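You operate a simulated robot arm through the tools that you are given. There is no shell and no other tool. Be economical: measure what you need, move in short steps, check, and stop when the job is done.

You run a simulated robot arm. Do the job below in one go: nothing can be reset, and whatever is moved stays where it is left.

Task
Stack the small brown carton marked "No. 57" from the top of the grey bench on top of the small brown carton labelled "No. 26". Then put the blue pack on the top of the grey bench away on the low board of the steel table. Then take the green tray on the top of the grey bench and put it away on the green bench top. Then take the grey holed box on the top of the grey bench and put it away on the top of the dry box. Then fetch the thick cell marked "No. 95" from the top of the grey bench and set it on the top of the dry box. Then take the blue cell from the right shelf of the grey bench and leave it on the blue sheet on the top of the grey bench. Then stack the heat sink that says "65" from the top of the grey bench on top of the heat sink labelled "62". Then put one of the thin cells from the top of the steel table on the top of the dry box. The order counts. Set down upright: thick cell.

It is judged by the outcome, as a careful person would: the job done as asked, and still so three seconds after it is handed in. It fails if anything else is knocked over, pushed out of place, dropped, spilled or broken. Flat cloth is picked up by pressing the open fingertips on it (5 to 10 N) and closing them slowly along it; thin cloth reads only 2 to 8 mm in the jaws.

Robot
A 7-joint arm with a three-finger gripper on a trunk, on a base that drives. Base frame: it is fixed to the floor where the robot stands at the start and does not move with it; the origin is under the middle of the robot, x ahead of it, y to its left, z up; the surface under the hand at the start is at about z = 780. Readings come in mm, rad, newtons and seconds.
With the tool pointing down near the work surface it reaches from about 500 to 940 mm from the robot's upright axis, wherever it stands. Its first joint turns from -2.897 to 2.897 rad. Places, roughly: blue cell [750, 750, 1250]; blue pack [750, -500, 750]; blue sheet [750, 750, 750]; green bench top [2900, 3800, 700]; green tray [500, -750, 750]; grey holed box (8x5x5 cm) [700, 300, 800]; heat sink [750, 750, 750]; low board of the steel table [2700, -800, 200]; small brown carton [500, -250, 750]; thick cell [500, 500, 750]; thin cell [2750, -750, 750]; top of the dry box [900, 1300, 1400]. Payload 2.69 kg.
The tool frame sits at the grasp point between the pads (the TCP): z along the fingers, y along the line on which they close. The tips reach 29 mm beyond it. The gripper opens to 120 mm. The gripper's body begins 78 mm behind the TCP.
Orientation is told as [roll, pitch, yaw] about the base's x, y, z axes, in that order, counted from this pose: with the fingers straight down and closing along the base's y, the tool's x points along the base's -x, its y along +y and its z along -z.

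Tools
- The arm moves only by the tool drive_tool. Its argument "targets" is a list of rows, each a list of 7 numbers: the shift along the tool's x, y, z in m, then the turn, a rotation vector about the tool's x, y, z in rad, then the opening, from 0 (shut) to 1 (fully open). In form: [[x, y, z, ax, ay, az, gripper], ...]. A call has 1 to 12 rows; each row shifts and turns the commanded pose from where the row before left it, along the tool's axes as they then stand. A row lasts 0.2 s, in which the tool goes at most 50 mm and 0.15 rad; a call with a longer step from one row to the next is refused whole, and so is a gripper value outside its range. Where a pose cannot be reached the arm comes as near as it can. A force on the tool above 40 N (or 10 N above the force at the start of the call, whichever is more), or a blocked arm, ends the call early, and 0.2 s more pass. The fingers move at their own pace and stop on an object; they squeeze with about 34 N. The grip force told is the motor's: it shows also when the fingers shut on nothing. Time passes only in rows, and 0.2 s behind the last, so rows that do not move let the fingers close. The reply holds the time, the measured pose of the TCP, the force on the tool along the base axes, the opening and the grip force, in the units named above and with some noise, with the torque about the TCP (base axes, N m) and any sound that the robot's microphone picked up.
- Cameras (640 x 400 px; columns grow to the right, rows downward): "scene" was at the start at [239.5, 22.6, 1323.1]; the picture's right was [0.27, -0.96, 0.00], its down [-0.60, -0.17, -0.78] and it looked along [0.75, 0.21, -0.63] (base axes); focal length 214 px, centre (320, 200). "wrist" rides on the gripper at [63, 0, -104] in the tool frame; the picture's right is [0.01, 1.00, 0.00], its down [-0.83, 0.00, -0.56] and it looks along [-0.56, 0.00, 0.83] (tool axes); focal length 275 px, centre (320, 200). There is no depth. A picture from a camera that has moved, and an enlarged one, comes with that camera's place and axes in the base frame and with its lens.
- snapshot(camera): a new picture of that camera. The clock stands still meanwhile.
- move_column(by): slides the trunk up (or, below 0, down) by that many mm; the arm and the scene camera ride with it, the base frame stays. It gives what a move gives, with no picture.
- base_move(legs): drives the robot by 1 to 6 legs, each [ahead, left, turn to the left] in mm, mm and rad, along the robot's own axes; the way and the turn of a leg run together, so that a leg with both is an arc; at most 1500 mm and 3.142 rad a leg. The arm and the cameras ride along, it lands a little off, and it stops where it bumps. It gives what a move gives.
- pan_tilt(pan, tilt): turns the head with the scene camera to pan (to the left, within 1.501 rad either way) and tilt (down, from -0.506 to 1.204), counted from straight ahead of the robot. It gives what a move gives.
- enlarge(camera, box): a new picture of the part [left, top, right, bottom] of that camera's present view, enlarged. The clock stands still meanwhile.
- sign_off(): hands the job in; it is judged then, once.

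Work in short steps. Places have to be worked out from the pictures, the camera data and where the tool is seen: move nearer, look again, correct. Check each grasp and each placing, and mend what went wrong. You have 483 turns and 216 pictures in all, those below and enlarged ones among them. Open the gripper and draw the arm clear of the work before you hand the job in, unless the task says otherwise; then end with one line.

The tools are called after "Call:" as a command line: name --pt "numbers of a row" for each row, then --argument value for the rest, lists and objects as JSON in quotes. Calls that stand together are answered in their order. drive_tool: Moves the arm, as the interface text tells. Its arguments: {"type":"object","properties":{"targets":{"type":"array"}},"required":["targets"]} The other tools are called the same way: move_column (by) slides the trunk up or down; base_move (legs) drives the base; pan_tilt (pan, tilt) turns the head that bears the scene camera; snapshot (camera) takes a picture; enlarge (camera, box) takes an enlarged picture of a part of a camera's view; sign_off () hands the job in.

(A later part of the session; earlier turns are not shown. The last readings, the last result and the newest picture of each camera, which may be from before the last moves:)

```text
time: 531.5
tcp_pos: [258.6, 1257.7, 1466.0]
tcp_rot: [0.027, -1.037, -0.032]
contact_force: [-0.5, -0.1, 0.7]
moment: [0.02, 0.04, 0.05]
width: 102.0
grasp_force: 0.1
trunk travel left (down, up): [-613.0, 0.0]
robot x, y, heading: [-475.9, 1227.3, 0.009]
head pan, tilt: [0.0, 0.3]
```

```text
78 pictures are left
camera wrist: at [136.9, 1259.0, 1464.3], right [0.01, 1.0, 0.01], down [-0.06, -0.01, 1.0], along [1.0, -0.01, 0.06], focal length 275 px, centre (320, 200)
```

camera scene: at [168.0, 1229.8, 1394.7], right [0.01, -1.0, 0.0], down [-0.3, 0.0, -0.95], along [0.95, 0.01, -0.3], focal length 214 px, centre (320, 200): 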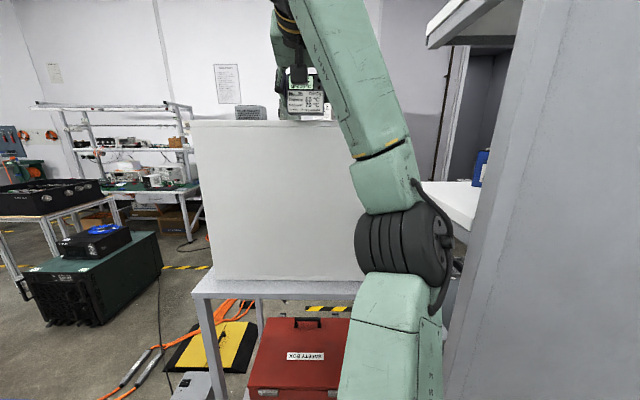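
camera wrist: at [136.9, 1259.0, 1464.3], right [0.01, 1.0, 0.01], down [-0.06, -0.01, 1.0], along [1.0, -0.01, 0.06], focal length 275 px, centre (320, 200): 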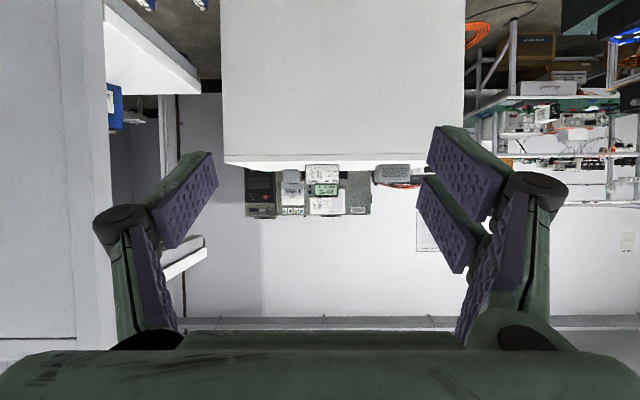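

Both are on the dry box. Now the blue cell on the shelf must be reached from the aisle. Lower/un-tilt the arm and drive round through the corridor.

Call:
drive_tool --pt "0.025 0 0.035 0 0 0 0.6" --pt "0.025 0 0.035 0 0 0 0.6" --pt "0.025 0 0.035 0 0 0 0.6" --pt "0.025 0 0.035 0 0 0 0.6" --pt "0.03 0 0.022 0 0 0 0.6" --pt "0.03 0 0.022 0 0 0 0.6" --pt "0.03 0 0.022 0 0 0 0.6" --pt "0.03 0 0.022 0 0 0 0.6" --pt "0.03 0 0.018 0 0 0 0.6" --pt "0.03 0 0.018 0 0 0 0.6" --pt "0 0 0 0 0 0 0.6"

Call:
drive_tool --pt "0 0 -0.02 0 0.14 0 0.3" --pt "0 0 -0.02 0 0.14 0 0.3" --pt "0 0 -0.02 0 0.14 0 0.3" --pt "0 0 -0.02 0 0.14 0 0.3" --pt "0.01 0 -0.02 0 0.14 0 0.3" --pt "0.02 0 0 0 0.14 0 0.3" --pt "0.02 0 0 0 0.14 0 0.3" --pt "0.03 0 0 0 0.05 0 0.3" --pt "0.04 0.03 0.02 0 0 0 0.3" --pt "0.04 0.02 0.02 0 0 0 0.3" --pt "0.04 0.02 0 0 0 0 0.3" --pt "0 0 0 0 0 0 0.3"

```text
time: 533.9
tcp_pos: [342.1, 1262.0, 1089.9]
tcp_rot: [0.026, -1.037, -0.03]
contact_force: [0.2, -0.7, -0.2]
moment: [0.0, -0.03, 0.0]
width: 72.0
grasp_force: 0.0
trunk travel left (down, up): [-613.0, 0.0]
robot x, y, heading: [-475.2, 1224.4, 0.005]
head pan, tilt: [0.0, 0.3]
```

```text
refused: row 9 steps farther than a row can; nothing moved
```

Call:
drive_tool --pt "0 0 -0.02 0 0.14 0 0.3" --pt "0 0 -0.02 0 0.14 0 0.3" --pt "0 0 -0.02 0 0.14 0 0.3" --pt "0 0 -0.02 0 0.14 0 0.3" --pt "0.01 0 -0.02 0 0.14 0 0.3" --pt "0.02 0 0 0 0.14 0 0.3" --pt "0.02 0 0 0 0.14 0 0.3" --pt "0.03 0 0 0 0.05 0 0.3" --pt "0.035 0.025 0.015 0 0 0 0.3" --pt "0.035 0.025 0.015 0 0 0 0.3" --pt "0.035 0.02 0 0 0 0 0.3" --pt "0 0 0 0 0 0 0.3"

```text
time: 536.5
tcp_pos: [96.3, 1332.5, 1113.9]
tcp_rot: [0.014, -0.008, -0.01]
contact_force: [-0.7, 0.1, 0.7]
moment: [0.01, 0.02, 0.0]
width: 36.1
grasp_force: 0.1
trunk travel left (down, up): [-613.0, 0.0]
robot x, y, heading: [-473.7, 1221.0, 0.007]
head pan, tilt: [0.0, 0.3]
```

Drive: right to y≈-1620, then check.

Call:
base_move --legs '[[0, -1420, -0.007], [0, -1420, 0]]'

```text
time: 558.5
tcp_pos: [127.5, -1505.9, 1113.6]
tcp_rot: [0.015, -0.005, -0.01]
contact_force: [0.5, 0.1, -0.3]
moment: [0.05, -0.02, 0.0]
width: 36.0
grasp_force: 0.1
trunk travel left (down, up): [-613.0, 0.0]
robot x, y, heading: [-443.7, -1615.9, 0.004]
head pan, tilt: [0.0, 0.3]
```

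Call:
base_move --legs '[[1050, 0, -0.004], [1050, 0, 0]]'

```text
time: 569.0
tcp_pos: [2260.5, -1444.8, 1114.4]
tcp_rot: [0.013, -0.008, 0.02]
contact_force: [-0.3, -0.4, 0.1]
moment: [0.01, 0.0, -0.01]
width: 36.2
grasp_force: 0.0
trunk travel left (down, up): [-613.0, 0.0]
robot x, y, heading: [1690.5, -1572.6, 0.036]
head pan, tilt: [0.0, 0.3]
```

Call:
base_move --legs '[[0, 500, 0], [0, 0, 1.535], [1000, 0, 0], [720, 0, 0]]'

Call:
base_move --legs '[[0, 0, 1.57]]'

Call:
pan_tilt --pan 0.0 --tilt 0.4

Call:
snapshot --camera "scene"

```text
time: 585.7
tcp_pos: [1554.5, 1240.1, 1114.6]
tcp_rot: [0.015, -0.006, 1.564]
contact_force: [-0.1, -0.1, -0.5]
moment: [-0.01, -0.01, 0.01]
width: 35.8
grasp_force: 0.2
trunk travel left (down, up): [-613.0, 0.0]
robot x, y, heading: [1664.8, 667.7, 1.585]
head pan, tilt: [0.0, 0.3]
```

```text
time: 590.0
tcp_pos: [1090.7, 562.2, 1114.6]
tcp_rot: [0.013, -0.005, 3.127]
contact_force: [0.9, -0.1, 0.2]
moment: [0.0, -0.01, -0.02]
width: 35.6
grasp_force: 0.1
trunk travel left (down, up): [-613.0, 0.0]
robot x, y, heading: [1665.9, 668.3, -3.134]
head pan, tilt: [0.0, 0.3]
```

```text
time: 590.6
tcp_pos: [1092.1, 560.5, 1114.8]
tcp_rot: [0.014, -0.008, 3.127]
contact_force: [-0.4, -1.0, -0.1]
moment: [-0.01, -0.01, 0.01]
width: 35.8
grasp_force: 0.0
trunk travel left (down, up): [-613.0, 0.0]
robot x, y, heading: [1665.2, 667.5, -3.136]
head pan, tilt: [0.0, 0.4]
```

```text
77 pictures are left
camera scene: at [1416.7, 666.9, 1385.7], right [0.0, 1.0, 0.0], down [0.39, 0.0, -0.92], along [-0.92, 0.0, -0.39], focal length 214 px, centre (320, 200)
```

scene: 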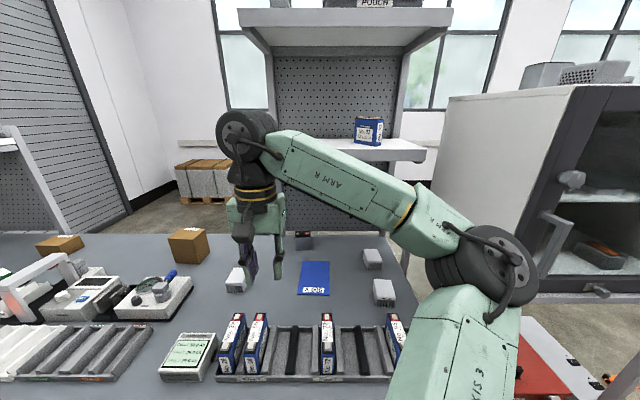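

The blue cell stands near the right end of the shelf (z≈1270). Enlarge it and the sheet area.

Call:
enlarge --camera "scene" --box '[300, 90, 460, 190]'

Call:
enlarge --camera "scene" --box '[200, 220, 440, 390]'

```text
4.00 times, centred on (380, 140) of scene
camera zoom: at [1416.7, 666.9, 1385.7], right [0.0, 1.0, 0.0], down [0.39, 0.0, -0.92], along [-0.92, 0.0, -0.39], focal length 858 px, centre (80, 440)
```

zoom: 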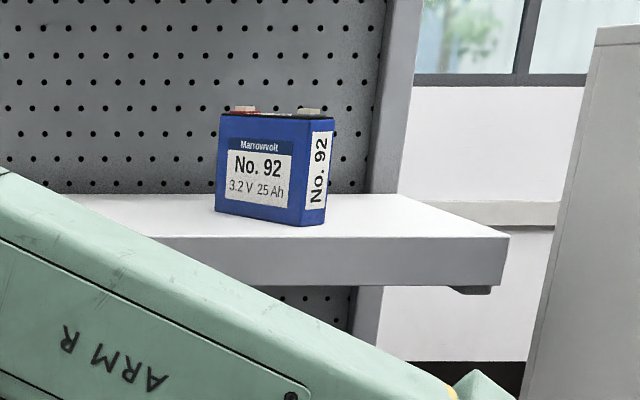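

```text
2.35 times, centred on (320, 305) of scene
camera zoom: at [1416.7, 666.9, 1385.7], right [0.0, 1.0, 0.0], down [0.39, 0.0, -0.92], along [-0.92, 0.0, -0.39], focal length 505 px, centre (320, -47)
```

zoom: 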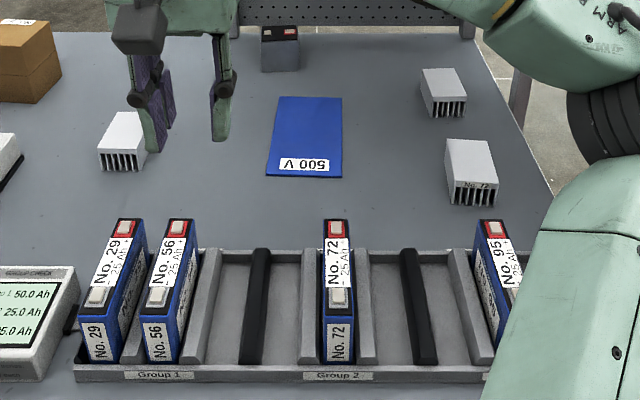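

Cell "No. 92" stands at ≈(640,823) on the shelf (z≈1273), broad face towards me; sheet spans x 668–852, y 590–700. I'll use a 45° tilt for both pick and place. Pose the arm first here in the aisle.

Call:
drive_tool --pt "-0.02 0 0 0 -0.131 0 0.7" --pt "-0.02 0 0 0 -0.131 0 0.85" --pt "-0.02 0 0 0 -0.131 0 0.95" --pt "-0.02 0 0 0 -0.131 0 0.95" --pt "-0.02 0 0 0 -0.131 0 0.95" --pt "-0.02 0 0 0 -0.131 0 0.95" --pt "-0.03 0 0.02 0 0 0 0.95" --pt "-0.03 0 0.02 0 0 0 0.95" --pt "-0.03 0 0.02 0 0 0 0.95" --pt "-0.03 0 0.02 0 0 0 0.95" --pt "-0.03 0 0.02 0 0 0 0.95" --pt "0 0 0 0 0 0 0.95"

```text
time: 593.2
tcp_pos: [804.8, 565.8, 1191.5]
tcp_rot: [0.019, -0.793, 3.113]
contact_force: [0.8, 0.0, -0.1]
moment: [0.0, 0.0, 0.02]
width: 113.9
grasp_force: 0.1
trunk travel left (down, up): [-613.0, 0.0]
robot x, y, heading: [1662.8, 664.0, -3.139]
head pan, tilt: [0.0, 0.4]
```

Call:
drive_tool --pt "-0.0265 0 -0.0265 0 0 0 0.95" --pt "-0.0265 0 -0.0265 0 0 0 0.95" --pt "-0.0265 0 -0.0265 0 0 0 0.95" --pt "-0.0265 0 -0.0265 0 0 0 0.95" --pt "0 0 0 0 0 0 0.95"

Call:
snapshot --camera "wrist"

```text
time: 594.5
tcp_pos: [806.8, 568.8, 1339.0]
tcp_rot: [0.018, -0.793, 3.115]
contact_force: [-0.1, 0.7, 0.6]
moment: [-0.02, 0.01, 0.01]
width: 113.7
grasp_force: 0.0
trunk travel left (down, up): [-613.0, 0.0]
robot x, y, heading: [1667.3, 663.8, -3.142]
head pan, tilt: [0.0, 0.4]
```

```text
74 pictures are left
camera wrist: at [925.5, 567.0, 1367.0], right [-0.01, -1.0, 0.01], down [-0.19, 0.01, 0.98], along [-0.98, 0.01, -0.19], focal length 275 px, centre (320, 200)
```

wrist: 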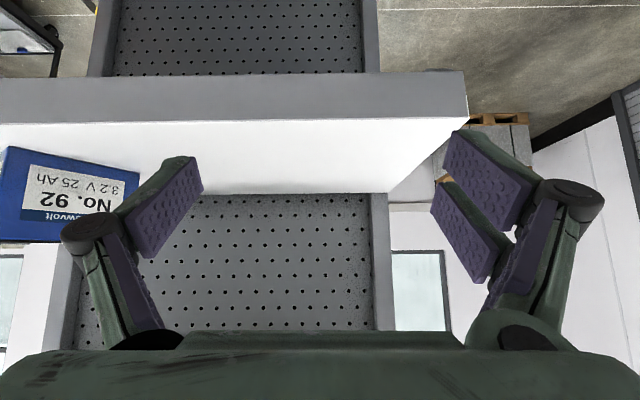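

The cell is turned: its broad side runs from (617,787) to (697,847) (≈100×33×82 mm). I'll grip its ends with the tool pointing along (-0.6,0.8), tilted ~70°, and later lay it flat on the sheet. Turn the tool accordingly here first.

Call:
drive_tool --pt "0 0 0 0.0944 0 0.0929 0.95" --pt "0 0 0 0.0944 0 0.0929 0.95" --pt "0 0 0 0.0944 0 0.0929 0.95" --pt "0 0 0 0.0944 0 0.0929 0.95" --pt "0 0 0 0.0944 0 0.0929 0.95" --pt "0 0 0 0.0944 0 0.0929 0.95" --pt "0 0 0 0.0944 0 0.0929 0.95" --pt "0 0 0 0 -0.14 0 1" --pt "0 0 0 0 -0.14 0 1" --pt "0 0 0 0 -0.14 0 1" --pt "0 0 0 0 0 0 1"

Call:
snapshot --camera "wrist"

```text
time: 596.9
tcp_pos: [794.3, 574.2, 1285.5]
tcp_rot: [0.022, -1.204, 2.179]
contact_force: [-0.3, 1.2, 0.9]
moment: [0.03, 0.0, -0.01]
width: 119.9
grasp_force: 0.1
out of reach, approached as far as the arm can: row 6, 7, 8
trunk travel left (down, up): [-613.0, 0.0]
robot x, y, heading: [1667.4, 666.9, -3.137]
head pan, tilt: [0.0, 0.4]
```

```text
73 pictures are left
camera wrist: at [865.7, 476.5, 1263.9], right [-0.81, -0.59, 0.0], down [0.13, -0.18, 0.98], along [-0.57, 0.79, 0.22], focal length 275 px, centre (320, 200)
```

wrist: 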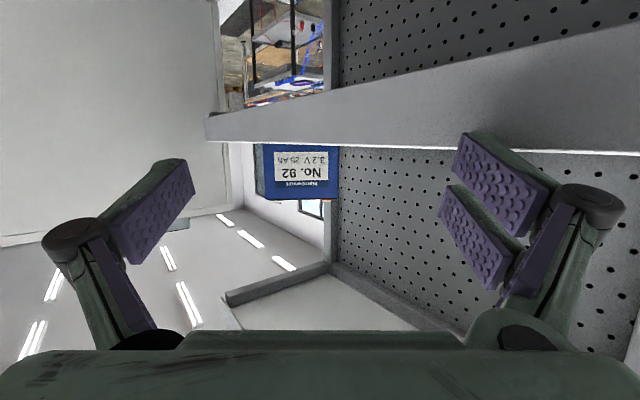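

The view along the tool is nearly face-on to the cell, so yaw is right. I shift the tool to about (855,775,1340), in front of the shelf.

Call:
drive_tool --pt "-0.0196 -0.0327 0.0203 0 0 0 1" --pt "-0.0196 -0.0327 0.0203 0 0 0 1" --pt "-0.0196 -0.0327 0.0203 0 0 0 1" --pt "-0.0196 -0.0327 0.0203 0 0 0 1" --pt "-0.0196 -0.0327 0.0203 0 0 0 1" --pt "0 0 0 0 0 0 1"

Call:
snapshot --camera "wrist"

Call:
snapshot --camera "scene"

```text
time: 598.2
tcp_pos: [842.7, 775.1, 1338.8]
tcp_rot: [0.021, -1.201, 2.181]
contact_force: [-0.1, -0.4, 0.9]
moment: [0.06, 0.03, 0.02]
width: 120.3
grasp_force: 0.0
out of reach, approached as far as the arm can: row 1, 2
trunk travel left (down, up): [-613.0, 0.0]
robot x, y, heading: [1664.2, 670.4, -3.142]
head pan, tilt: [0.0, 0.4]
```

```text
72 pictures are left
camera wrist: at [914.5, 678.9, 1317.7], right [-0.81, -0.59, 0.0], down [0.13, -0.18, 0.98], along [-0.58, 0.79, 0.22], focal length 275 px, centre (320, 200)
```

wrist: 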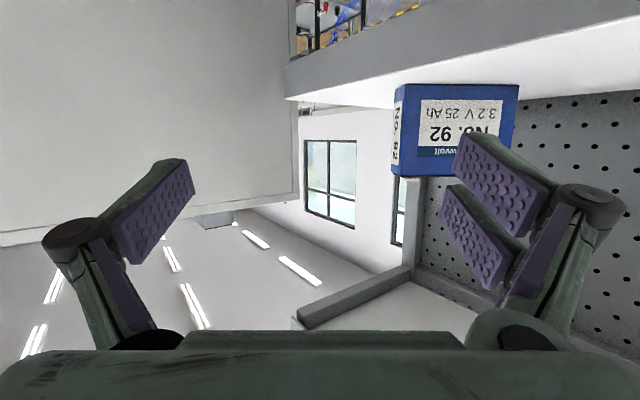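

```text
71 pictures are left
camera scene: at [1416.5, 666.6, 1385.7], right [0.0, 1.0, 0.0], down [0.39, 0.0, -0.92], along [-0.92, 0.0, -0.39], focal length 214 px, centre (320, 200)
```

scene: 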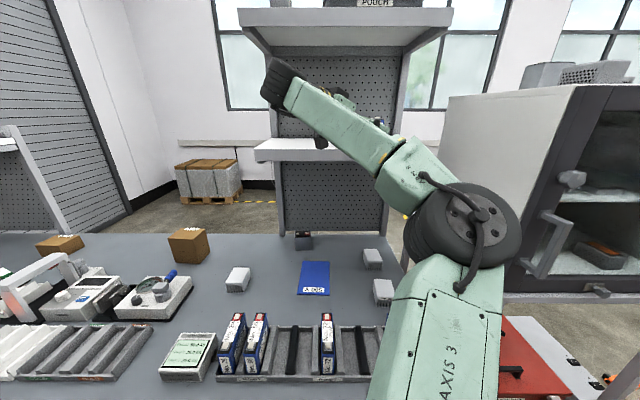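

Cell refined: face (696,851)–(622,785), centre ≈ (649,831). I back the tool off to the pre-approach line, correct yaw +0.08, and bring the base forward ~150 mm.

Call:
drive_tool --pt "0.011 -0.0043 -0.0285 0 0 0 1" --pt "0.011 -0.0043 -0.0285 0 0 0 1" --pt "0 0 0 -0.0746 0 -0.0287 1" --pt "0 0 0 0 0 0 1"

Call:
base_move --legs '[[150, 0, 0]]'

Call:
snapshot --camera "wrist"

```text
time: 599.2
tcp_pos: [854.0, 754.5, 1328.3]
tcp_rot: [0.023, -1.204, 2.26]
contact_force: [0.9, 0.2, -0.4]
moment: [0.03, -0.01, -0.03]
width: 119.9
grasp_force: 0.1
out of reach, approached as far as the arm can: row 1, 2
trunk travel left (down, up): [-613.0, 0.0]
robot x, y, heading: [1667.9, 667.3, -3.138]
head pan, tilt: [0.0, 0.4]
```

```text
time: 600.6
tcp_pos: [703.6, 755.1, 1328.2]
tcp_rot: [0.02, -1.203, 2.259]
contact_force: [-0.1, 0.0, -0.5]
moment: [0.01, -0.02, 0.01]
width: 119.9
grasp_force: 0.1
trunk travel left (down, up): [-613.0, 0.0]
robot x, y, heading: [1515.3, 669.2, -3.137]
head pan, tilt: [0.0, 0.4]
```

```text
70 pictures are left
camera wrist: at [782.0, 664.4, 1306.9], right [-0.76, -0.65, 0.0], down [0.15, -0.16, 0.98], along [-0.64, 0.74, 0.22], focal length 275 px, centre (320, 200)
```

wrist: 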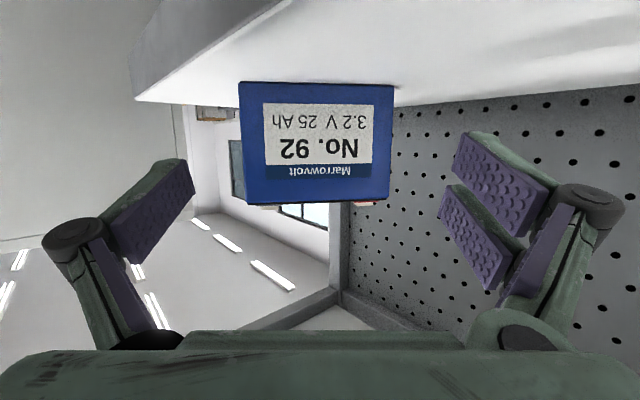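

Face-on and centred. I yaw -0.06, pull the tool back 32 mm while the base goes 32 mm closer (for reach), then approach.

Call:
drive_tool --pt "0 0 0 0.056 0 0.0215 1" --pt "0.0008 -0.0242 -0.0187 0 0 0 1" --pt "0 0 0 0 0 0 1"

Call:
base_move --legs '[[32, 0, 0]]'

Call:
snapshot --camera "wrist"

```text
time: 601.4
tcp_pos: [721.5, 766.7, 1331.8]
tcp_rot: [0.026, -1.206, 2.2]
contact_force: [-0.2, 0.2, -0.1]
moment: [0.01, 0.03, -0.03]
width: 119.9
grasp_force: 0.0
out of reach, approached as far as the arm can: row 2
trunk travel left (down, up): [-613.0, 0.0]
robot x, y, heading: [1513.9, 666.9, -3.14]
head pan, tilt: [0.0, 0.4]
```

```text
time: 602.3
tcp_pos: [687.4, 766.7, 1329.5]
tcp_rot: [0.024, -1.202, 2.202]
contact_force: [-1.2, -0.1, -0.8]
moment: [0.04, 0.0, -0.03]
width: 119.6
grasp_force: 0.0
trunk travel left (down, up): [-613.0, 0.0]
robot x, y, heading: [1482.8, 669.2, -3.143]
head pan, tilt: [0.0, 0.4]
```

```text
69 pictures are left
camera wrist: at [761.6, 671.8, 1308.4], right [-0.79, -0.61, 0.0], down [0.14, -0.17, 0.98], along [-0.59, 0.77, 0.22], focal length 275 px, centre (320, 200)
```

wrist: 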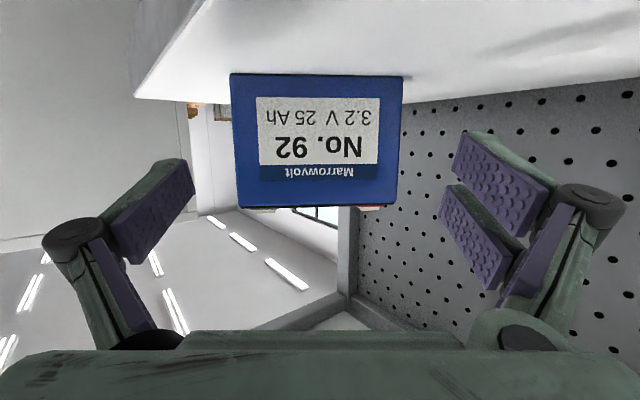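

Centred; advance ~53 mm along the tool and check.

Call:
drive_tool --pt "-0.0114 0 0.024 0 0 0 1" --pt "-0.0114 0 0.024 0 0 0 1" --pt "0 0 0 0 0 0 1"

Call:
snapshot --camera "wrist"

```text
time: 603.1
tcp_pos: [657.5, 809.1, 1334.9]
tcp_rot: [0.027, -1.204, 2.202]
contact_force: [-0.1, -0.1, 0.4]
moment: [0.02, -0.03, 0.03]
width: 119.7
grasp_force: 0.1
trunk travel left (down, up): [-613.0, 0.0]
robot x, y, heading: [1483.3, 667.9, -3.135]
head pan, tilt: [0.0, 0.4]
```

```text
68 pictures are left
camera wrist: at [730.3, 713.3, 1312.6], right [-0.79, -0.61, 0.01], down [0.14, -0.17, 0.98], along [-0.59, 0.77, 0.22], focal length 275 px, centre (320, 200)
```

wrist: 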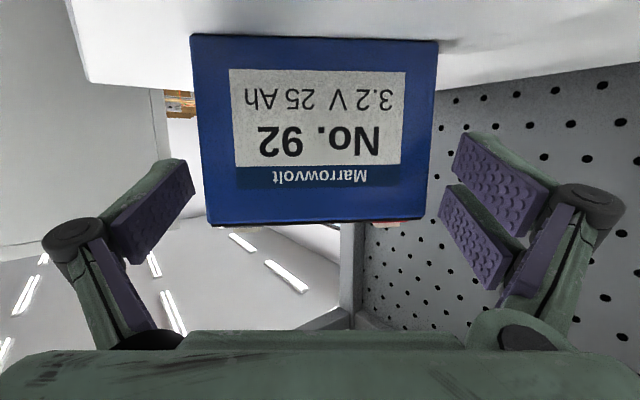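

Good; nudge 3 mm sideways, 6 mm forward and close slowly.

Call:
drive_tool --pt "-0.0022 -0.003 0.0056 0 0 0 1" --pt "0 0 0 0 0 0 0.9" --pt "0 0 0 0 0 0 0.75" --pt "0 0 0 0 0 0 0.7" --pt "0 0 0 0 0 0 0.7" --pt "0 0 0 0 0 0 0.7"

Call:
snapshot --camera "wrist"

```text
time: 604.5
tcp_pos: [656.5, 815.3, 1335.1]
tcp_rot: [0.026, -1.204, 2.199]
contact_force: [-0.6, -0.9, 2.6]
moment: [-0.07, -0.1, 0.04]
width: 110.2
grasp_force: 33.7
trunk travel left (down, up): [-613.0, 0.0]
robot x, y, heading: [1481.0, 666.7, -3.138]
head pan, tilt: [0.0, 0.4]
```

```text
67 pictures are left
camera wrist: at [729.3, 719.6, 1313.1], right [-0.79, -0.61, 0.01], down [0.14, -0.17, 0.98], along [-0.59, 0.77, 0.22], focal length 275 px, centre (320, 200)
```

wrist: 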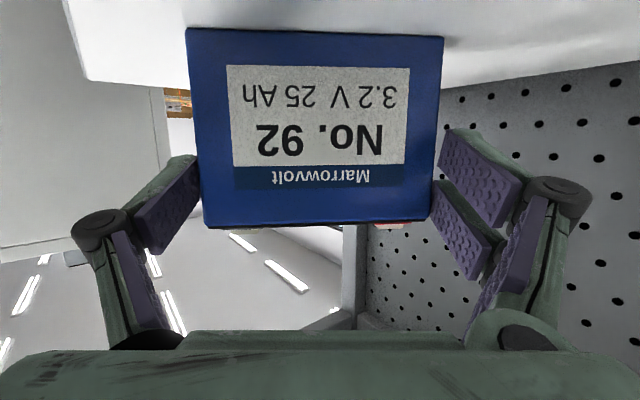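

Gripped (110 mm). Lift 20 mm and back away with the base.

Call:
drive_tool --pt "-0.0093 0 -0.0036 0 0 0 0.7" --pt "-0.0093 0 -0.0036 0 0 0 0.7" --pt "0 0 0 0 0 0 0.7"

Call:
snapshot --camera "wrist"

```text
time: 605.3
tcp_pos: [655.7, 816.0, 1354.4]
tcp_rot: [0.026, -1.203, 2.199]
contact_force: [0.0, -0.5, -6.3]
moment: [-0.1, -0.08, 0.0]
width: 110.3
grasp_force: 34.7
trunk travel left (down, up): [-613.0, 0.0]
robot x, y, heading: [1481.0, 667.0, -3.139]
head pan, tilt: [0.0, 0.4]
```

```text
66 pictures are left
camera wrist: at [728.8, 720.8, 1333.2], right [-0.79, -0.61, 0.01], down [0.14, -0.17, 0.98], along [-0.59, 0.77, 0.22], focal length 275 px, centre (320, 200)
```

wrist: 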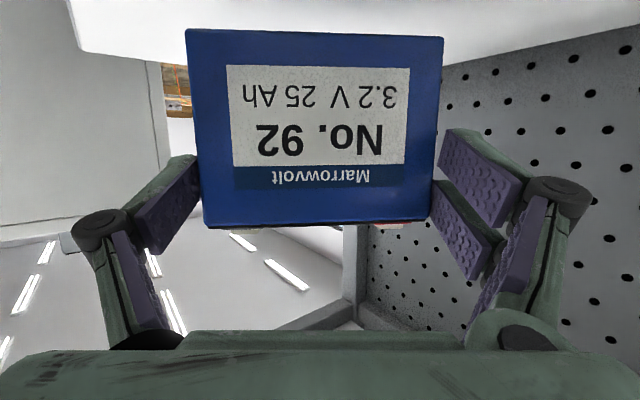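

Base back 200 mm, then bring the arm lower and closer.

Call:
base_move --legs '[[-200, 0, 0]]'

Call:
drive_tool --pt "0.0401 -0.0125 -0.0208 0 0 0 0.7" --pt "0.0401 -0.0125 -0.0208 0 0 0 0.7" --pt "0.0401 -0.0125 -0.0208 0 0 0 0.7" --pt "0.0401 -0.0125 -0.0208 0 0 0 0.7" --pt "0.0401 -0.0125 -0.0208 0 0 0 0.7" --pt "0 0 0 0 0 0 0.7"

Call:
drive_tool --pt "0 0 0 0 0.145 0 0.7" --pt "0 0 0 0 0.145 0 0.7" --pt "0 0 0 0 0.145 0 0.7" --pt "0 0 0 0 0.145 0 0.7" --pt "0 0 0 0 0.145 0 0.7" --pt "0 0 0 0 0.145 0 0.7" --pt "0 0 0 0 0.145 0 0.7" --pt "0 0 0 0 0.145 0 0.7" --pt "0 0 0 0 0 0 0.7"

```text
time: 606.9
tcp_pos: [855.9, 812.3, 1355.1]
tcp_rot: [0.027, -1.205, 2.203]
contact_force: [1.3, -0.5, -4.4]
moment: [-0.11, -0.05, 0.03]
width: 110.4
grasp_force: 33.6
trunk travel left (down, up): [-613.0, 0.0]
robot x, y, heading: [1683.8, 667.8, -3.138]
head pan, tilt: [0.0, 0.4]
```

```text
time: 608.3
tcp_pos: [978.9, 764.8, 1183.9]
tcp_rot: [0.031, -1.202, 2.204]
contact_force: [-0.7, 0.0, -4.7]
moment: [-0.1, -0.11, -0.03]
width: 110.1
grasp_force: 34.1
out of reach, approached as far as the arm can: row 3, 4, 5
trunk travel left (down, up): [-613.0, 0.0]
robot x, y, heading: [1682.0, 666.5, -3.132]
head pan, tilt: [0.0, 0.4]
```

```text
time: 610.3
tcp_pos: [978.3, 764.1, 1184.1]
tcp_rot: [0.009, -0.043, 2.231]
contact_force: [0.4, -0.8, -5.6]
moment: [0.07, 0.07, -0.04]
width: 110.3
grasp_force: 33.7
trunk travel left (down, up): [-613.0, 0.0]
robot x, y, heading: [1684.7, 668.6, -3.136]
head pan, tilt: [0.0, 0.4]
```

Now turn the tool so the cell's long side lies along x (yaw → 1.57) and tip it towards flat.

Call:
drive_tool --pt "0 0 0.02 0 0 0.132 0.7" --pt "0 0 0.02 0 0 0.132 0.7" --pt "0 0 0.02 0 0 0.132 0.7" --pt "0 0 0.02 0 0 0.132 0.7" --pt "0 0 0.02 0 0 0.132 0.7" --pt "0 0 0.02 0 0.12 0 0.7" --pt "0 0 0.02 0 0.12 0 0.7" --pt "0 0 0 0 0 0 0.7"

Call:
snapshot --camera "scene"

```text
time: 612.1
tcp_pos: [974.1, 765.8, 1043.8]
tcp_rot: [0.033, 0.212, 1.578]
contact_force: [-0.6, 0.5, -6.1]
moment: [0.07, -0.01, 0.04]
width: 110.3
grasp_force: 33.9
trunk travel left (down, up): [-613.0, 0.0]
robot x, y, heading: [1683.2, 666.8, -3.134]
head pan, tilt: [0.0, 0.4]
```

```text
65 pictures are left
camera scene: at [1434.4, 666.1, 1385.6], right [-0.01, 1.0, 0.0], down [0.39, 0.0, -0.92], along [-0.92, -0.01, -0.39], focal length 214 px, centre (320, 200)
```

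scene: 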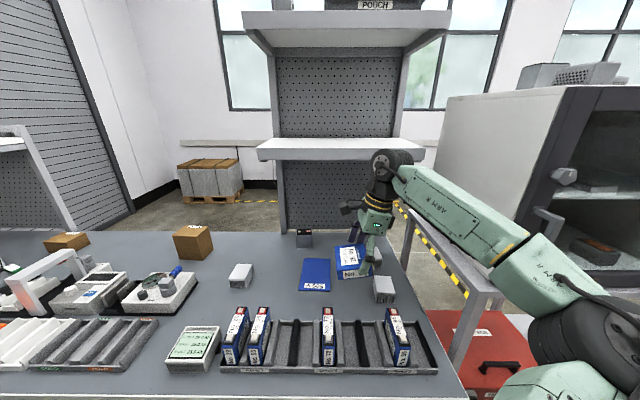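

The elbow is close to the dry box, so I shift the base 105 mm to -y first, then forward so the cell is above the sheet.

Call:
base_move --legs '[[0, 104, 0], [205, 0, 0]]'

Call:
snapshot --camera "scene"

Call:
snapshot --camera "wrist"

```text
time: 614.8
tcp_pos: [771.1, 658.9, 1043.2]
tcp_rot: [0.031, 0.211, 1.577]
contact_force: [0.6, -1.1, -5.4]
moment: [0.12, -0.05, 0.02]
width: 110.5
grasp_force: 33.7
trunk travel left (down, up): [-613.0, 0.0]
robot x, y, heading: [1478.9, 563.0, -3.133]
head pan, tilt: [0.0, 0.4]
```

```text
64 pictures are left
camera scene: at [1230.9, 559.2, 1385.4], right [-0.01, 1.0, 0.0], down [0.39, 0.0, -0.92], along [-0.92, -0.01, -0.39], focal length 214 px, centre (320, 200)
```

scene: 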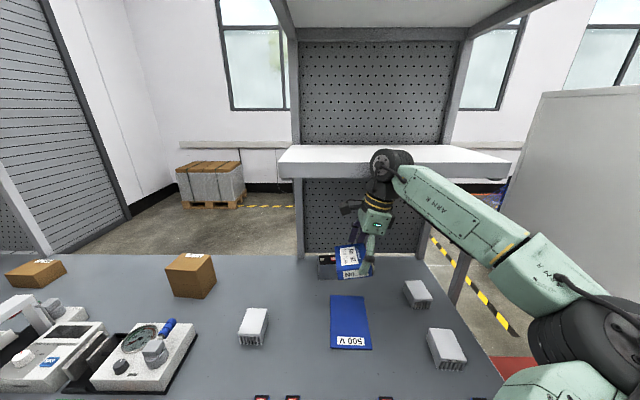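

```text
63 pictures are left
camera wrist: at [775.8, 618.9, 1157.9], right [-1.0, 0.0, 0.03], down [0.01, 0.93, 0.37], along [-0.03, 0.37, -0.93], focal length 275 px, centre (320, 200)
```

wrist: 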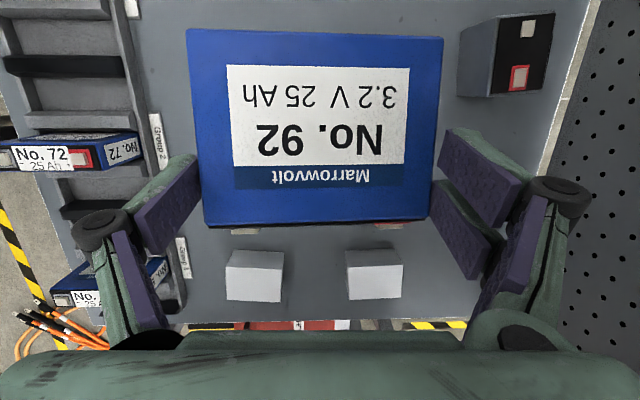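

Sheet: x 668–850, y 586–700. I centre the cell, level it, reduce the tip slightly, and descend.

Call:
drive_tool --pt "0 0.012 0 0.03 -0.05 0 0.7" --pt "-0.0064 0 0.0395 0 0 0 0.7" --pt "-0.0064 0 0.0395 0 0 0 0.7" --pt "-0.0064 0 0.0395 0 0 0 0.7" --pt "-0.0064 0 0.0395 0 0 0 0.7" --pt "-0.0056 0 0.0345 0 0 0 0.7" --pt "0 0 0 0 0 0 0.7"

Call:
enlarge --camera "scene" --box '[240, 230, 480, 380]'

```text
time: 616.4
tcp_pos: [759.5, 661.0, 849.7]
tcp_rot: [0.005, 0.161, 1.578]
contact_force: [0.2, 0.0, -5.2]
moment: [0.07, 0.0, -0.02]
width: 110.3
grasp_force: 34.4
trunk travel left (down, up): [-613.0, 0.0]
robot x, y, heading: [1479.7, 563.9, -3.136]
head pan, tilt: [0.0, 0.4]
```

```text
2.67 times, centred on (360, 305) of scene
camera zoom: at [1231.8, 559.1, 1385.6], right [-0.01, 1.0, 0.0], down [0.39, 0.0, -0.92], along [-0.92, -0.01, -0.39], focal length 572 px, centre (213, -80)
```

zoom: 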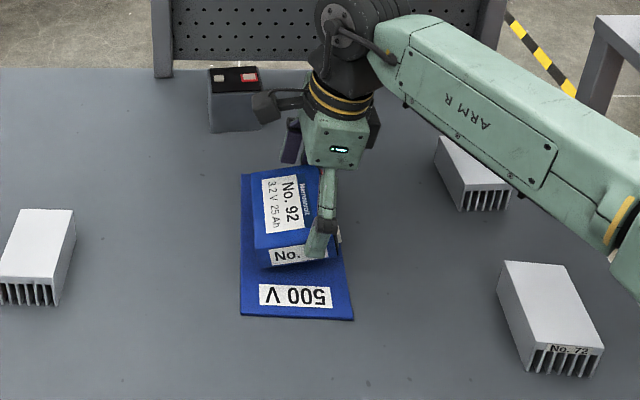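

Over the sheet. Lower gently to contact.

Call:
drive_tool --pt "-0.0032 0 0.0198 0 0 0 0.7" --pt "-0.0013 0 0.0079 0 0 0 0.7" --pt "-0.0005 0 0.003 0 0 0 0.7" --pt "0 0 0 0 0 0 0.7"

Call:
drive_tool --pt "-0.0003 0 0.002 0 0 0 0.7" --pt "0 0 0 0 0 0 0.7"

```text
time: 617.4
tcp_pos: [760.2, 660.5, 818.3]
tcp_rot: [0.008, 0.16, 1.575]
contact_force: [-3.4, 4.4, 11.3]
moment: [-0.75, 0.15, -0.16]
width: 110.0
grasp_force: 33.8
trunk travel left (down, up): [-613.0, 0.0]
robot x, y, heading: [1479.6, 558.7, -3.133]
head pan, tilt: [0.0, 0.4]
```

```text
time: 618.0
tcp_pos: [759.5, 660.2, 816.0]
tcp_rot: [0.006, 0.16, 1.578]
contact_force: [0.8, 3.6, 9.3]
moment: [-0.68, 0.13, 0.01]
width: 109.9
grasp_force: 33.5
trunk travel left (down, up): [-613.0, 0.0]
robot x, y, heading: [1480.3, 560.0, -3.132]
head pan, tilt: [0.0, 0.4]
```

Edge contact as expected. Rotate a little flatter while lowering 2 mm, then release.

Call:
drive_tool --pt "-0.0003 0 0.0018 0 0.03 0 0.7" --pt "0 0 0 0 0 0 0.7"

Call:
drive_tool --pt "0 0 0 0 0 0 0.93" --pt "0 0 0 0 0 0 0.96" --pt "0 0 0 0 0 0 1" --pt "0 0 0 0 0 0 1" --pt "0 0 0 0 0 0 1"

Call:
snapshot --camera "wrist"

```text
time: 618.6
tcp_pos: [759.3, 659.7, 815.2]
tcp_rot: [0.006, 0.19, 1.579]
contact_force: [1.4, 5.5, 14.9]
moment: [0.68, -0.11, -0.04]
width: 110.0
grasp_force: 34.3
trunk travel left (down, up): [-613.0, 0.0]
robot x, y, heading: [1479.2, 560.8, -3.136]
head pan, tilt: [0.0, 0.4]
```

```text
time: 619.8
tcp_pos: [758.7, 658.7, 815.6]
tcp_rot: [0.004, 0.192, 1.577]
contact_force: [-0.3, -0.5, 0.2]
moment: [0.0, 0.0, 0.0]
width: 120.0
grasp_force: 0.1
trunk travel left (down, up): [-613.0, 0.0]
robot x, y, heading: [1476.7, 558.8, -3.13]
head pan, tilt: [0.0, 0.4]
```

```text
61 pictures are left
camera wrist: at [760.5, 616.9, 928.7], right [-1.0, -0.01, 0.01], down [-0.01, 0.92, 0.39], along [-0.01, 0.39, -0.92], focal length 275 px, centre (320, 200)
```

wrist: 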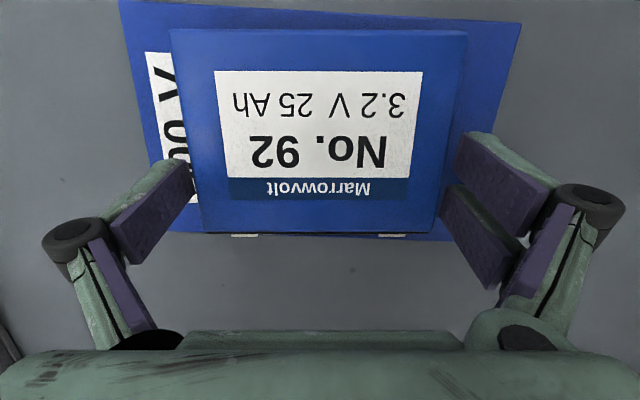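

The cell lies flat on the sheet. Rise vertically and view.

Call:
drive_tool --pt "0.0038 0 -0.0196 0 0 0 1" --pt "0.0076 0 -0.039 0 0 0 1" --pt "0.0076 0 -0.039 0 0 0 1" --pt "0.0076 0 -0.039 0 0 0 1" --pt "0.0076 0 -0.039 0 -0.1 0 1" --pt "0 0 0 0 -0.09 0 1" --pt "0 0 0 0 0 0 1"

Call:
snapshot --camera "scene"

Call:
enlarge --camera "scene" --box '[200, 250, 500, 390]'

```text
time: 621.4
tcp_pos: [760.8, 663.2, 991.9]
tcp_rot: [0.006, 0.003, 1.572]
contact_force: [0.3, 0.6, 0.2]
moment: [-0.01, -0.01, -0.02]
width: 120.0
grasp_force: 0.1
trunk travel left (down, up): [-613.0, 0.0]
robot x, y, heading: [1480.5, 562.3, -3.129]
head pan, tilt: [0.0, 0.4]
```

```text
60 pictures are left
camera scene: at [1233.9, 562.4, 1385.8], right [-0.01, 1.0, 0.0], down [0.39, 0.0, -0.92], along [-0.92, -0.01, -0.39], focal length 214 px, centre (320, 200)
```

scene: 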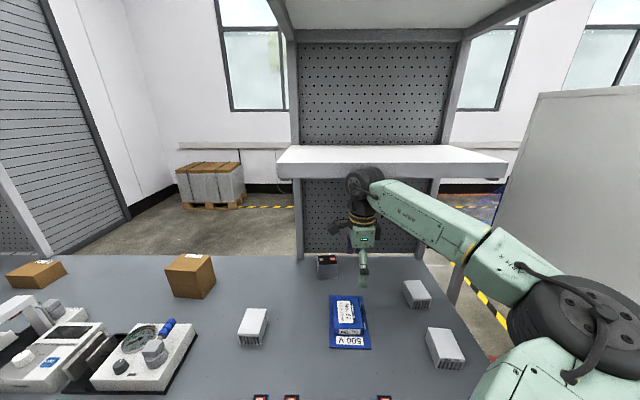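

```text
2.13 times, centred on (350, 320) of scene
camera zoom: at [1233.9, 562.4, 1385.8], right [-0.01, 1.0, 0.0], down [0.39, 0.0, -0.92], along [-0.92, -0.01, -0.39], focal length 458 px, centre (256, -56)
```

zoom: 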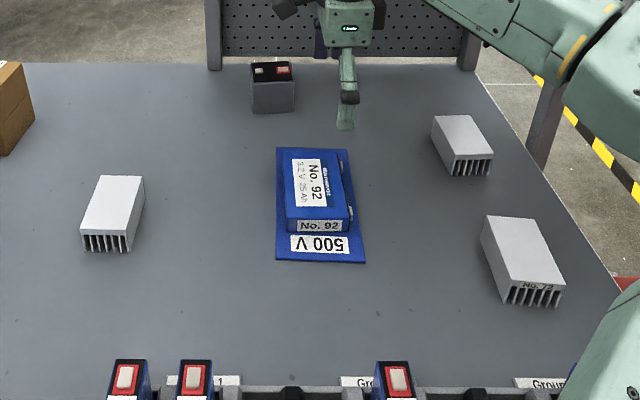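

Blue cell done. Now the heat sinks: read the labels of the two right-hand ones.

Call:
enlarge --camera "scene" --box '[390, 270, 480, 380]'

Call:
drive_tool --pt "0 0 0 0 0 -0.14 1" --pt "0 0 0 0 0 -0.14 1" --pt "0 0 0 0 0 -0.14 1" --pt "0 0 0 0 0 -0.14 1" --pt "0 0 0 0 0 -0.14 1" --pt "0 0 0 0 0 -0.14 1" --pt "0 0 0 0 0 -0.14 1" --pt "0 0 0 0 0 -0.14 1" --pt "0 0 0 0 0 -0.14 1" --pt "0 0 0 0 0 -0.14 1" --pt "0 0 0 0 0 -0.14 1" --pt "0 0 0 0 0 0 1"

Call:
snapshot --camera "wrist"

```text
3.64 times, centred on (435, 325) of scene
camera zoom: at [1233.9, 562.4, 1385.8], right [-0.01, 1.0, 0.0], down [0.39, 0.0, -0.92], along [-0.92, -0.01, -0.39], focal length 780 px, centre (-98, -254)
```

zoom: 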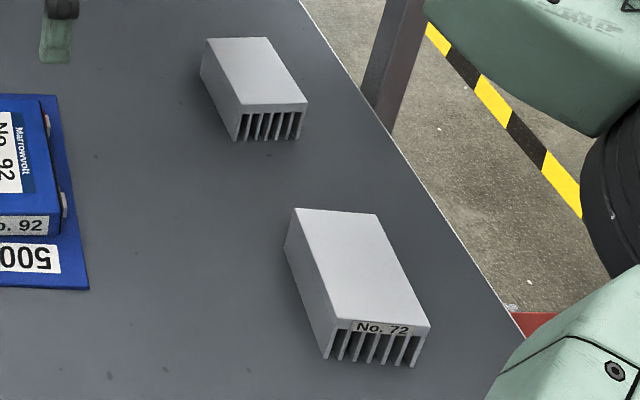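

```text
time: 624.0
tcp_pos: [759.9, 662.9, 992.4]
tcp_rot: [0.005, -0.004, 3.117]
contact_force: [-1.0, -0.4, -0.1]
moment: [0.01, -0.03, 0.03]
width: 120.0
grasp_force: 0.1
trunk travel left (down, up): [-613.0, 0.0]
robot x, y, heading: [1482.8, 560.7, -3.129]
head pan, tilt: [0.0, 0.4]
```

```text
57 pictures are left
camera wrist: at [824.9, 661.5, 1096.1], right [-0.02, -1.0, 0.0], down [-0.83, 0.02, 0.56], along [-0.56, 0.01, -0.83], focal length 275 px, centre (320, 200)
```

wrist: 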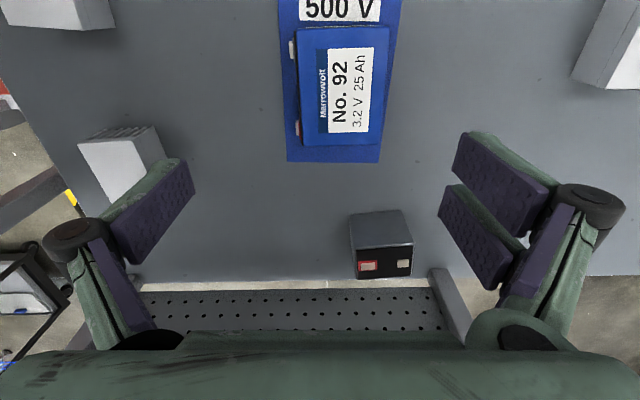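

The unlabelled-on-this-side one at ≈(677,885) must be No. 65 (others read 62 and 72); I'll verify its label after lifting. To keep the elbow off the dry box I shift the base to y≈465 and reach diagonally.

Call:
base_move --legs '[[0, 95, -0.012]]'

Call:
drive_tool --pt "-0.005 -0.045 0.005 0 0 0 1" --pt "-0.005 -0.045 0.005 0 0 0 1" --pt "-0.005 -0.045 0.005 0 0 0 1" --pt "-0.005 -0.045 0.005 0 0 0 1" --pt "-0.005 -0.045 0.005 0 0 0 1" --pt "-0.005 -0.04 0.005 0 0 0 1" --pt "0 0 0 0 0 0 1"

Call:
snapshot --camera "wrist"

Call:
snapshot --camera "scene"

```text
time: 625.4
tcp_pos: [762.9, 567.6, 994.3]
tcp_rot: [0.001, -0.01, 3.108]
contact_force: [-0.4, -0.3, 0.4]
moment: [0.01, 0.0, 0.04]
width: 119.9
grasp_force: 0.1
trunk travel left (down, up): [-613.0, 0.0]
robot x, y, heading: [1482.4, 462.7, 3.145]
head pan, tilt: [0.0, 0.4]
```

```text
time: 627.0
tcp_pos: [743.7, 781.8, 969.8]
tcp_rot: [0.0, -0.007, 3.107]
contact_force: [0.1, -0.5, 0.5]
moment: [0.0, 0.0, 0.04]
width: 120.1
grasp_force: 0.0
out of reach, approached as far as the arm can: row 5, 6
trunk travel left (down, up): [-613.0, 0.0]
robot x, y, heading: [1481.3, 466.4, 3.138]
head pan, tilt: [0.0, 0.4]
```

```text
56 pictures are left
camera wrist: at [807.6, 779.9, 1073.3], right [-0.03, -1.0, 0.0], down [-0.83, 0.02, 0.56], along [-0.56, 0.02, -0.83], focal length 275 px, centre (320, 200)
```

wrist: 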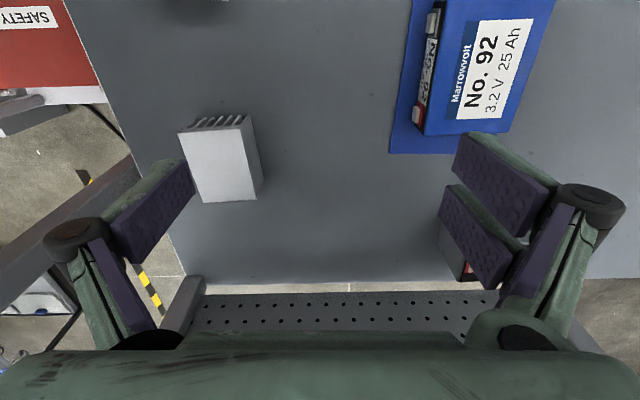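

```text
55 pictures are left
camera scene: at [1232.2, 465.1, 1385.7], right [0.0, 1.0, 0.0], down [0.39, 0.0, -0.92], along [-0.92, 0.0, -0.39], focal length 214 px, centre (320, 200)
```

scene: 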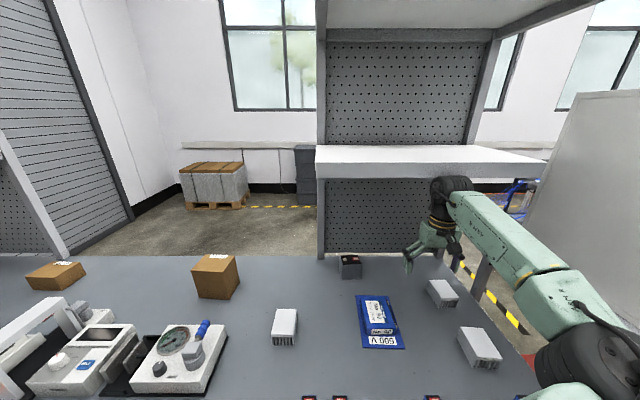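

Yaw 0 is out of joint range on this side; I'll grip across the 83 mm side instead (tool yaw 1.57).

Call:
drive_tool --pt "0 0 0 0 0 0.14 1" --pt "0 0 0 0 0 0.14 1" --pt "0 0 0 0 0 0.14 1" --pt "0 0 0 0 0 0.14 1" --pt "0 0 0 0 0 0.14 1" --pt "0 0 0 0 0 0.14 1" --pt "0 0 0 0 0 0.14 1" --pt "0 0 0 0 0 0.14 1" --pt "0 0 0 0 0 0.14 1" --pt "0 0 0 0 0 0.14 1" --pt "0 0 0 0 0 0.135 1" --pt "0 0 0 0 0 0 1"

Call:
snapshot --camera "wrist"

```text
time: 629.6
tcp_pos: [743.3, 782.9, 969.5]
tcp_rot: [0.009, 0.0, 1.574]
contact_force: [-0.7, -0.4, -0.7]
moment: [0.01, 0.04, -0.01]
width: 120.0
grasp_force: 0.0
trunk travel left (down, up): [-613.0, 0.0]
robot x, y, heading: [1481.1, 463.5, 3.138]
head pan, tilt: [0.0, 0.4]
```

```text
54 pictures are left
camera wrist: at [745.1, 720.5, 1073.7], right [-1.0, -0.01, 0.01], down [0.0, 0.83, 0.56], along [-0.01, 0.56, -0.83], focal length 275 px, centre (320, 200)
```

wrist: 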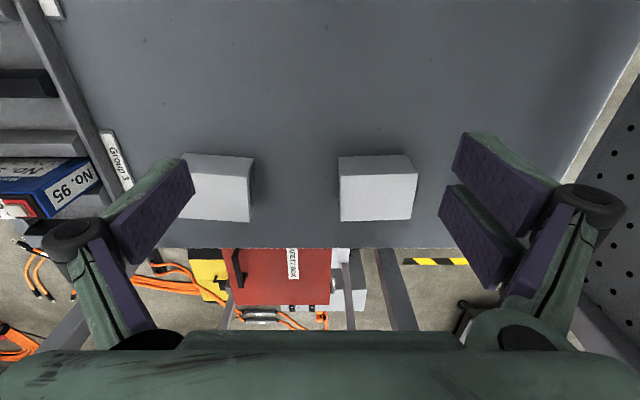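

X measures x 639–719, y 854–917. Move over it and descend to z≈880.

Call:
drive_tool --pt "-0.034 0.0217 0.02 0 0 -0.04 1" --pt "-0.034 0.0217 0.02 0 0 -0.03 1" --pt "-0.035 0.0216 0.02 0 0 0 1" --pt "0 0 0.03 0 0 0 1" --pt "0 0 0 0 0 0 1"

Call:
snapshot --camera "wrist"

```text
time: 630.8
tcp_pos: [675.1, 882.5, 881.2]
tcp_rot: [0.007, -0.001, 1.646]
contact_force: [0.0, -1.0, -0.3]
moment: [-0.03, 0.0, -0.01]
width: 119.9
grasp_force: 0.0
trunk travel left (down, up): [-613.0, 0.0]
robot x, y, heading: [1480.1, 468.1, 3.138]
head pan, tilt: [0.0, 0.4]
```

```text
53 pictures are left
camera wrist: at [680.0, 819.6, 985.3], right [-1.0, -0.08, 0.01], down [-0.06, 0.83, 0.56], along [-0.05, 0.55, -0.83], focal length 275 px, centre (320, 200)
```

wrist: 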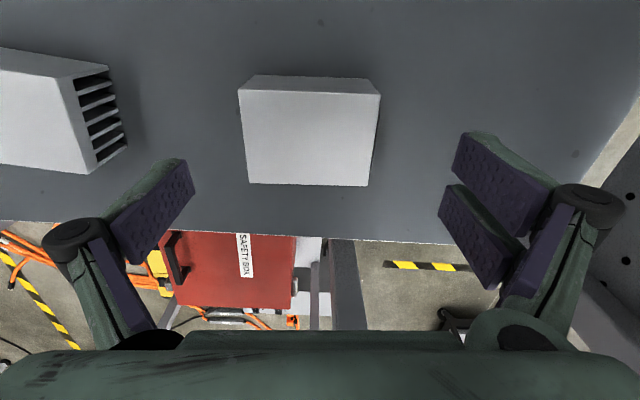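

Centre (680.5,884.5). Descend to z≈815 and grip.

Call:
drive_tool --pt "-0.002 -0.0054 0.03 0 0 0.02 0.95" --pt "0 0 0.025 0 0 0 0.9" --pt "0 0 0.01 0 0 0 0.9" --pt "0 0 0 0 0 0 0.8" --pt "0 0 0 0 0 0 0.6" --pt "0 0 0 0 0 0 0.5" --pt "0 0 0 0 0 0 0.5" --pt "0 0 0 0 0 0 0.5"

```text
time: 632.6
tcp_pos: [679.9, 886.6, 814.5]
tcp_rot: [0.006, -0.001, 1.623]
contact_force: [1.9, 1.0, 0.6]
moment: [0.09, -0.12, 0.05]
width: 79.8
grasp_force: 33.8
trunk travel left (down, up): [-613.0, 0.0]
robot x, y, heading: [1483.4, 463.9, 3.139]
head pan, tilt: [0.0, 0.4]
```

Gripped (79.8 mm). Lift, bring it near the robot's centre and rotate to inspect its hidden label side.

Call:
drive_tool --pt "0 0 -0.02 0 0 0 0.5" --pt "0 0 -0.045 0 0 0 0.5" --pt "0 0 -0.045 0 0 0 0.5" --pt "0 0 -0.045 0 0 0 0.5" --pt "0.045 -0.01 -0.01 0 0 0 0.5" --pt "0.045 -0.01 -0.01 0 0 0 0.5" --pt "0.045 -0.01 -0.01 0 0 0 0.5" --pt "0.045 -0.01 0 0 0 0 0.5" --pt "0.045 -0.01 0 0 0 0 0.5" --pt "0.045 -0.01 0 0 0 0 0.5" --pt "0.04 -0.01 0 0 0 0 0.5" --pt "0 0 0 0 0 0 0.5"

Call:
drive_tool --pt "0 0 0 0 0 -0.14 0.5" --pt "0 0 0 0 0 -0.14 0.5" --pt "0 0 0 0 0 -0.14 0.5" --pt "0 0 0 0 0 -0.14 0.5" --pt "0 0 0 0 0 -0.14 0.5" --pt "0 0 0 0 0 -0.14 0.5" --pt "0 0 0 0 0 -0.14 0.5" --pt "0 0 0 0 0 -0.14 0.5" --pt "0 0 0 0 0 -0.14 0.5" --pt "0 0 0 0 0 0 0.5"

Call:
snapshot --camera "scene"

```text
time: 635.2
tcp_pos: [772.6, 575.8, 995.7]
tcp_rot: [0.005, -0.002, 1.625]
contact_force: [-0.2, -0.6, -3.0]
moment: [0.0, 0.03, -0.01]
width: 79.5
grasp_force: 34.3
out of reach, approached as far as the arm can: row 4
trunk travel left (down, up): [-613.0, 0.0]
robot x, y, heading: [1477.1, 467.9, 3.143]
head pan, tilt: [0.0, 0.4]
```

```text
time: 637.4
tcp_pos: [772.9, 574.8, 996.7]
tcp_rot: [0.002, -0.007, 2.886]
contact_force: [0.1, 0.1, -2.7]
moment: [-0.06, -0.01, -0.01]
width: 79.8
grasp_force: 34.1
trunk travel left (down, up): [-613.0, 0.0]
robot x, y, heading: [1478.5, 465.9, 3.141]
head pan, tilt: [0.0, 0.4]
```

```text
52 pictures are left
camera scene: at [1231.9, 465.2, 1385.6], right [0.0, 1.0, 0.0], down [0.39, 0.0, -0.92], along [-0.92, 0.0, -0.39], focal length 214 px, centre (320, 200)
```

scene: 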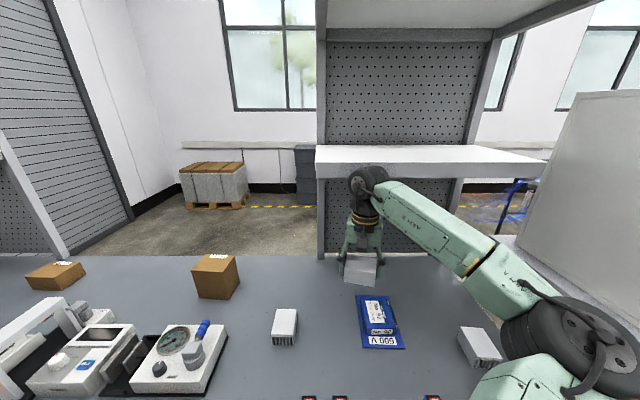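

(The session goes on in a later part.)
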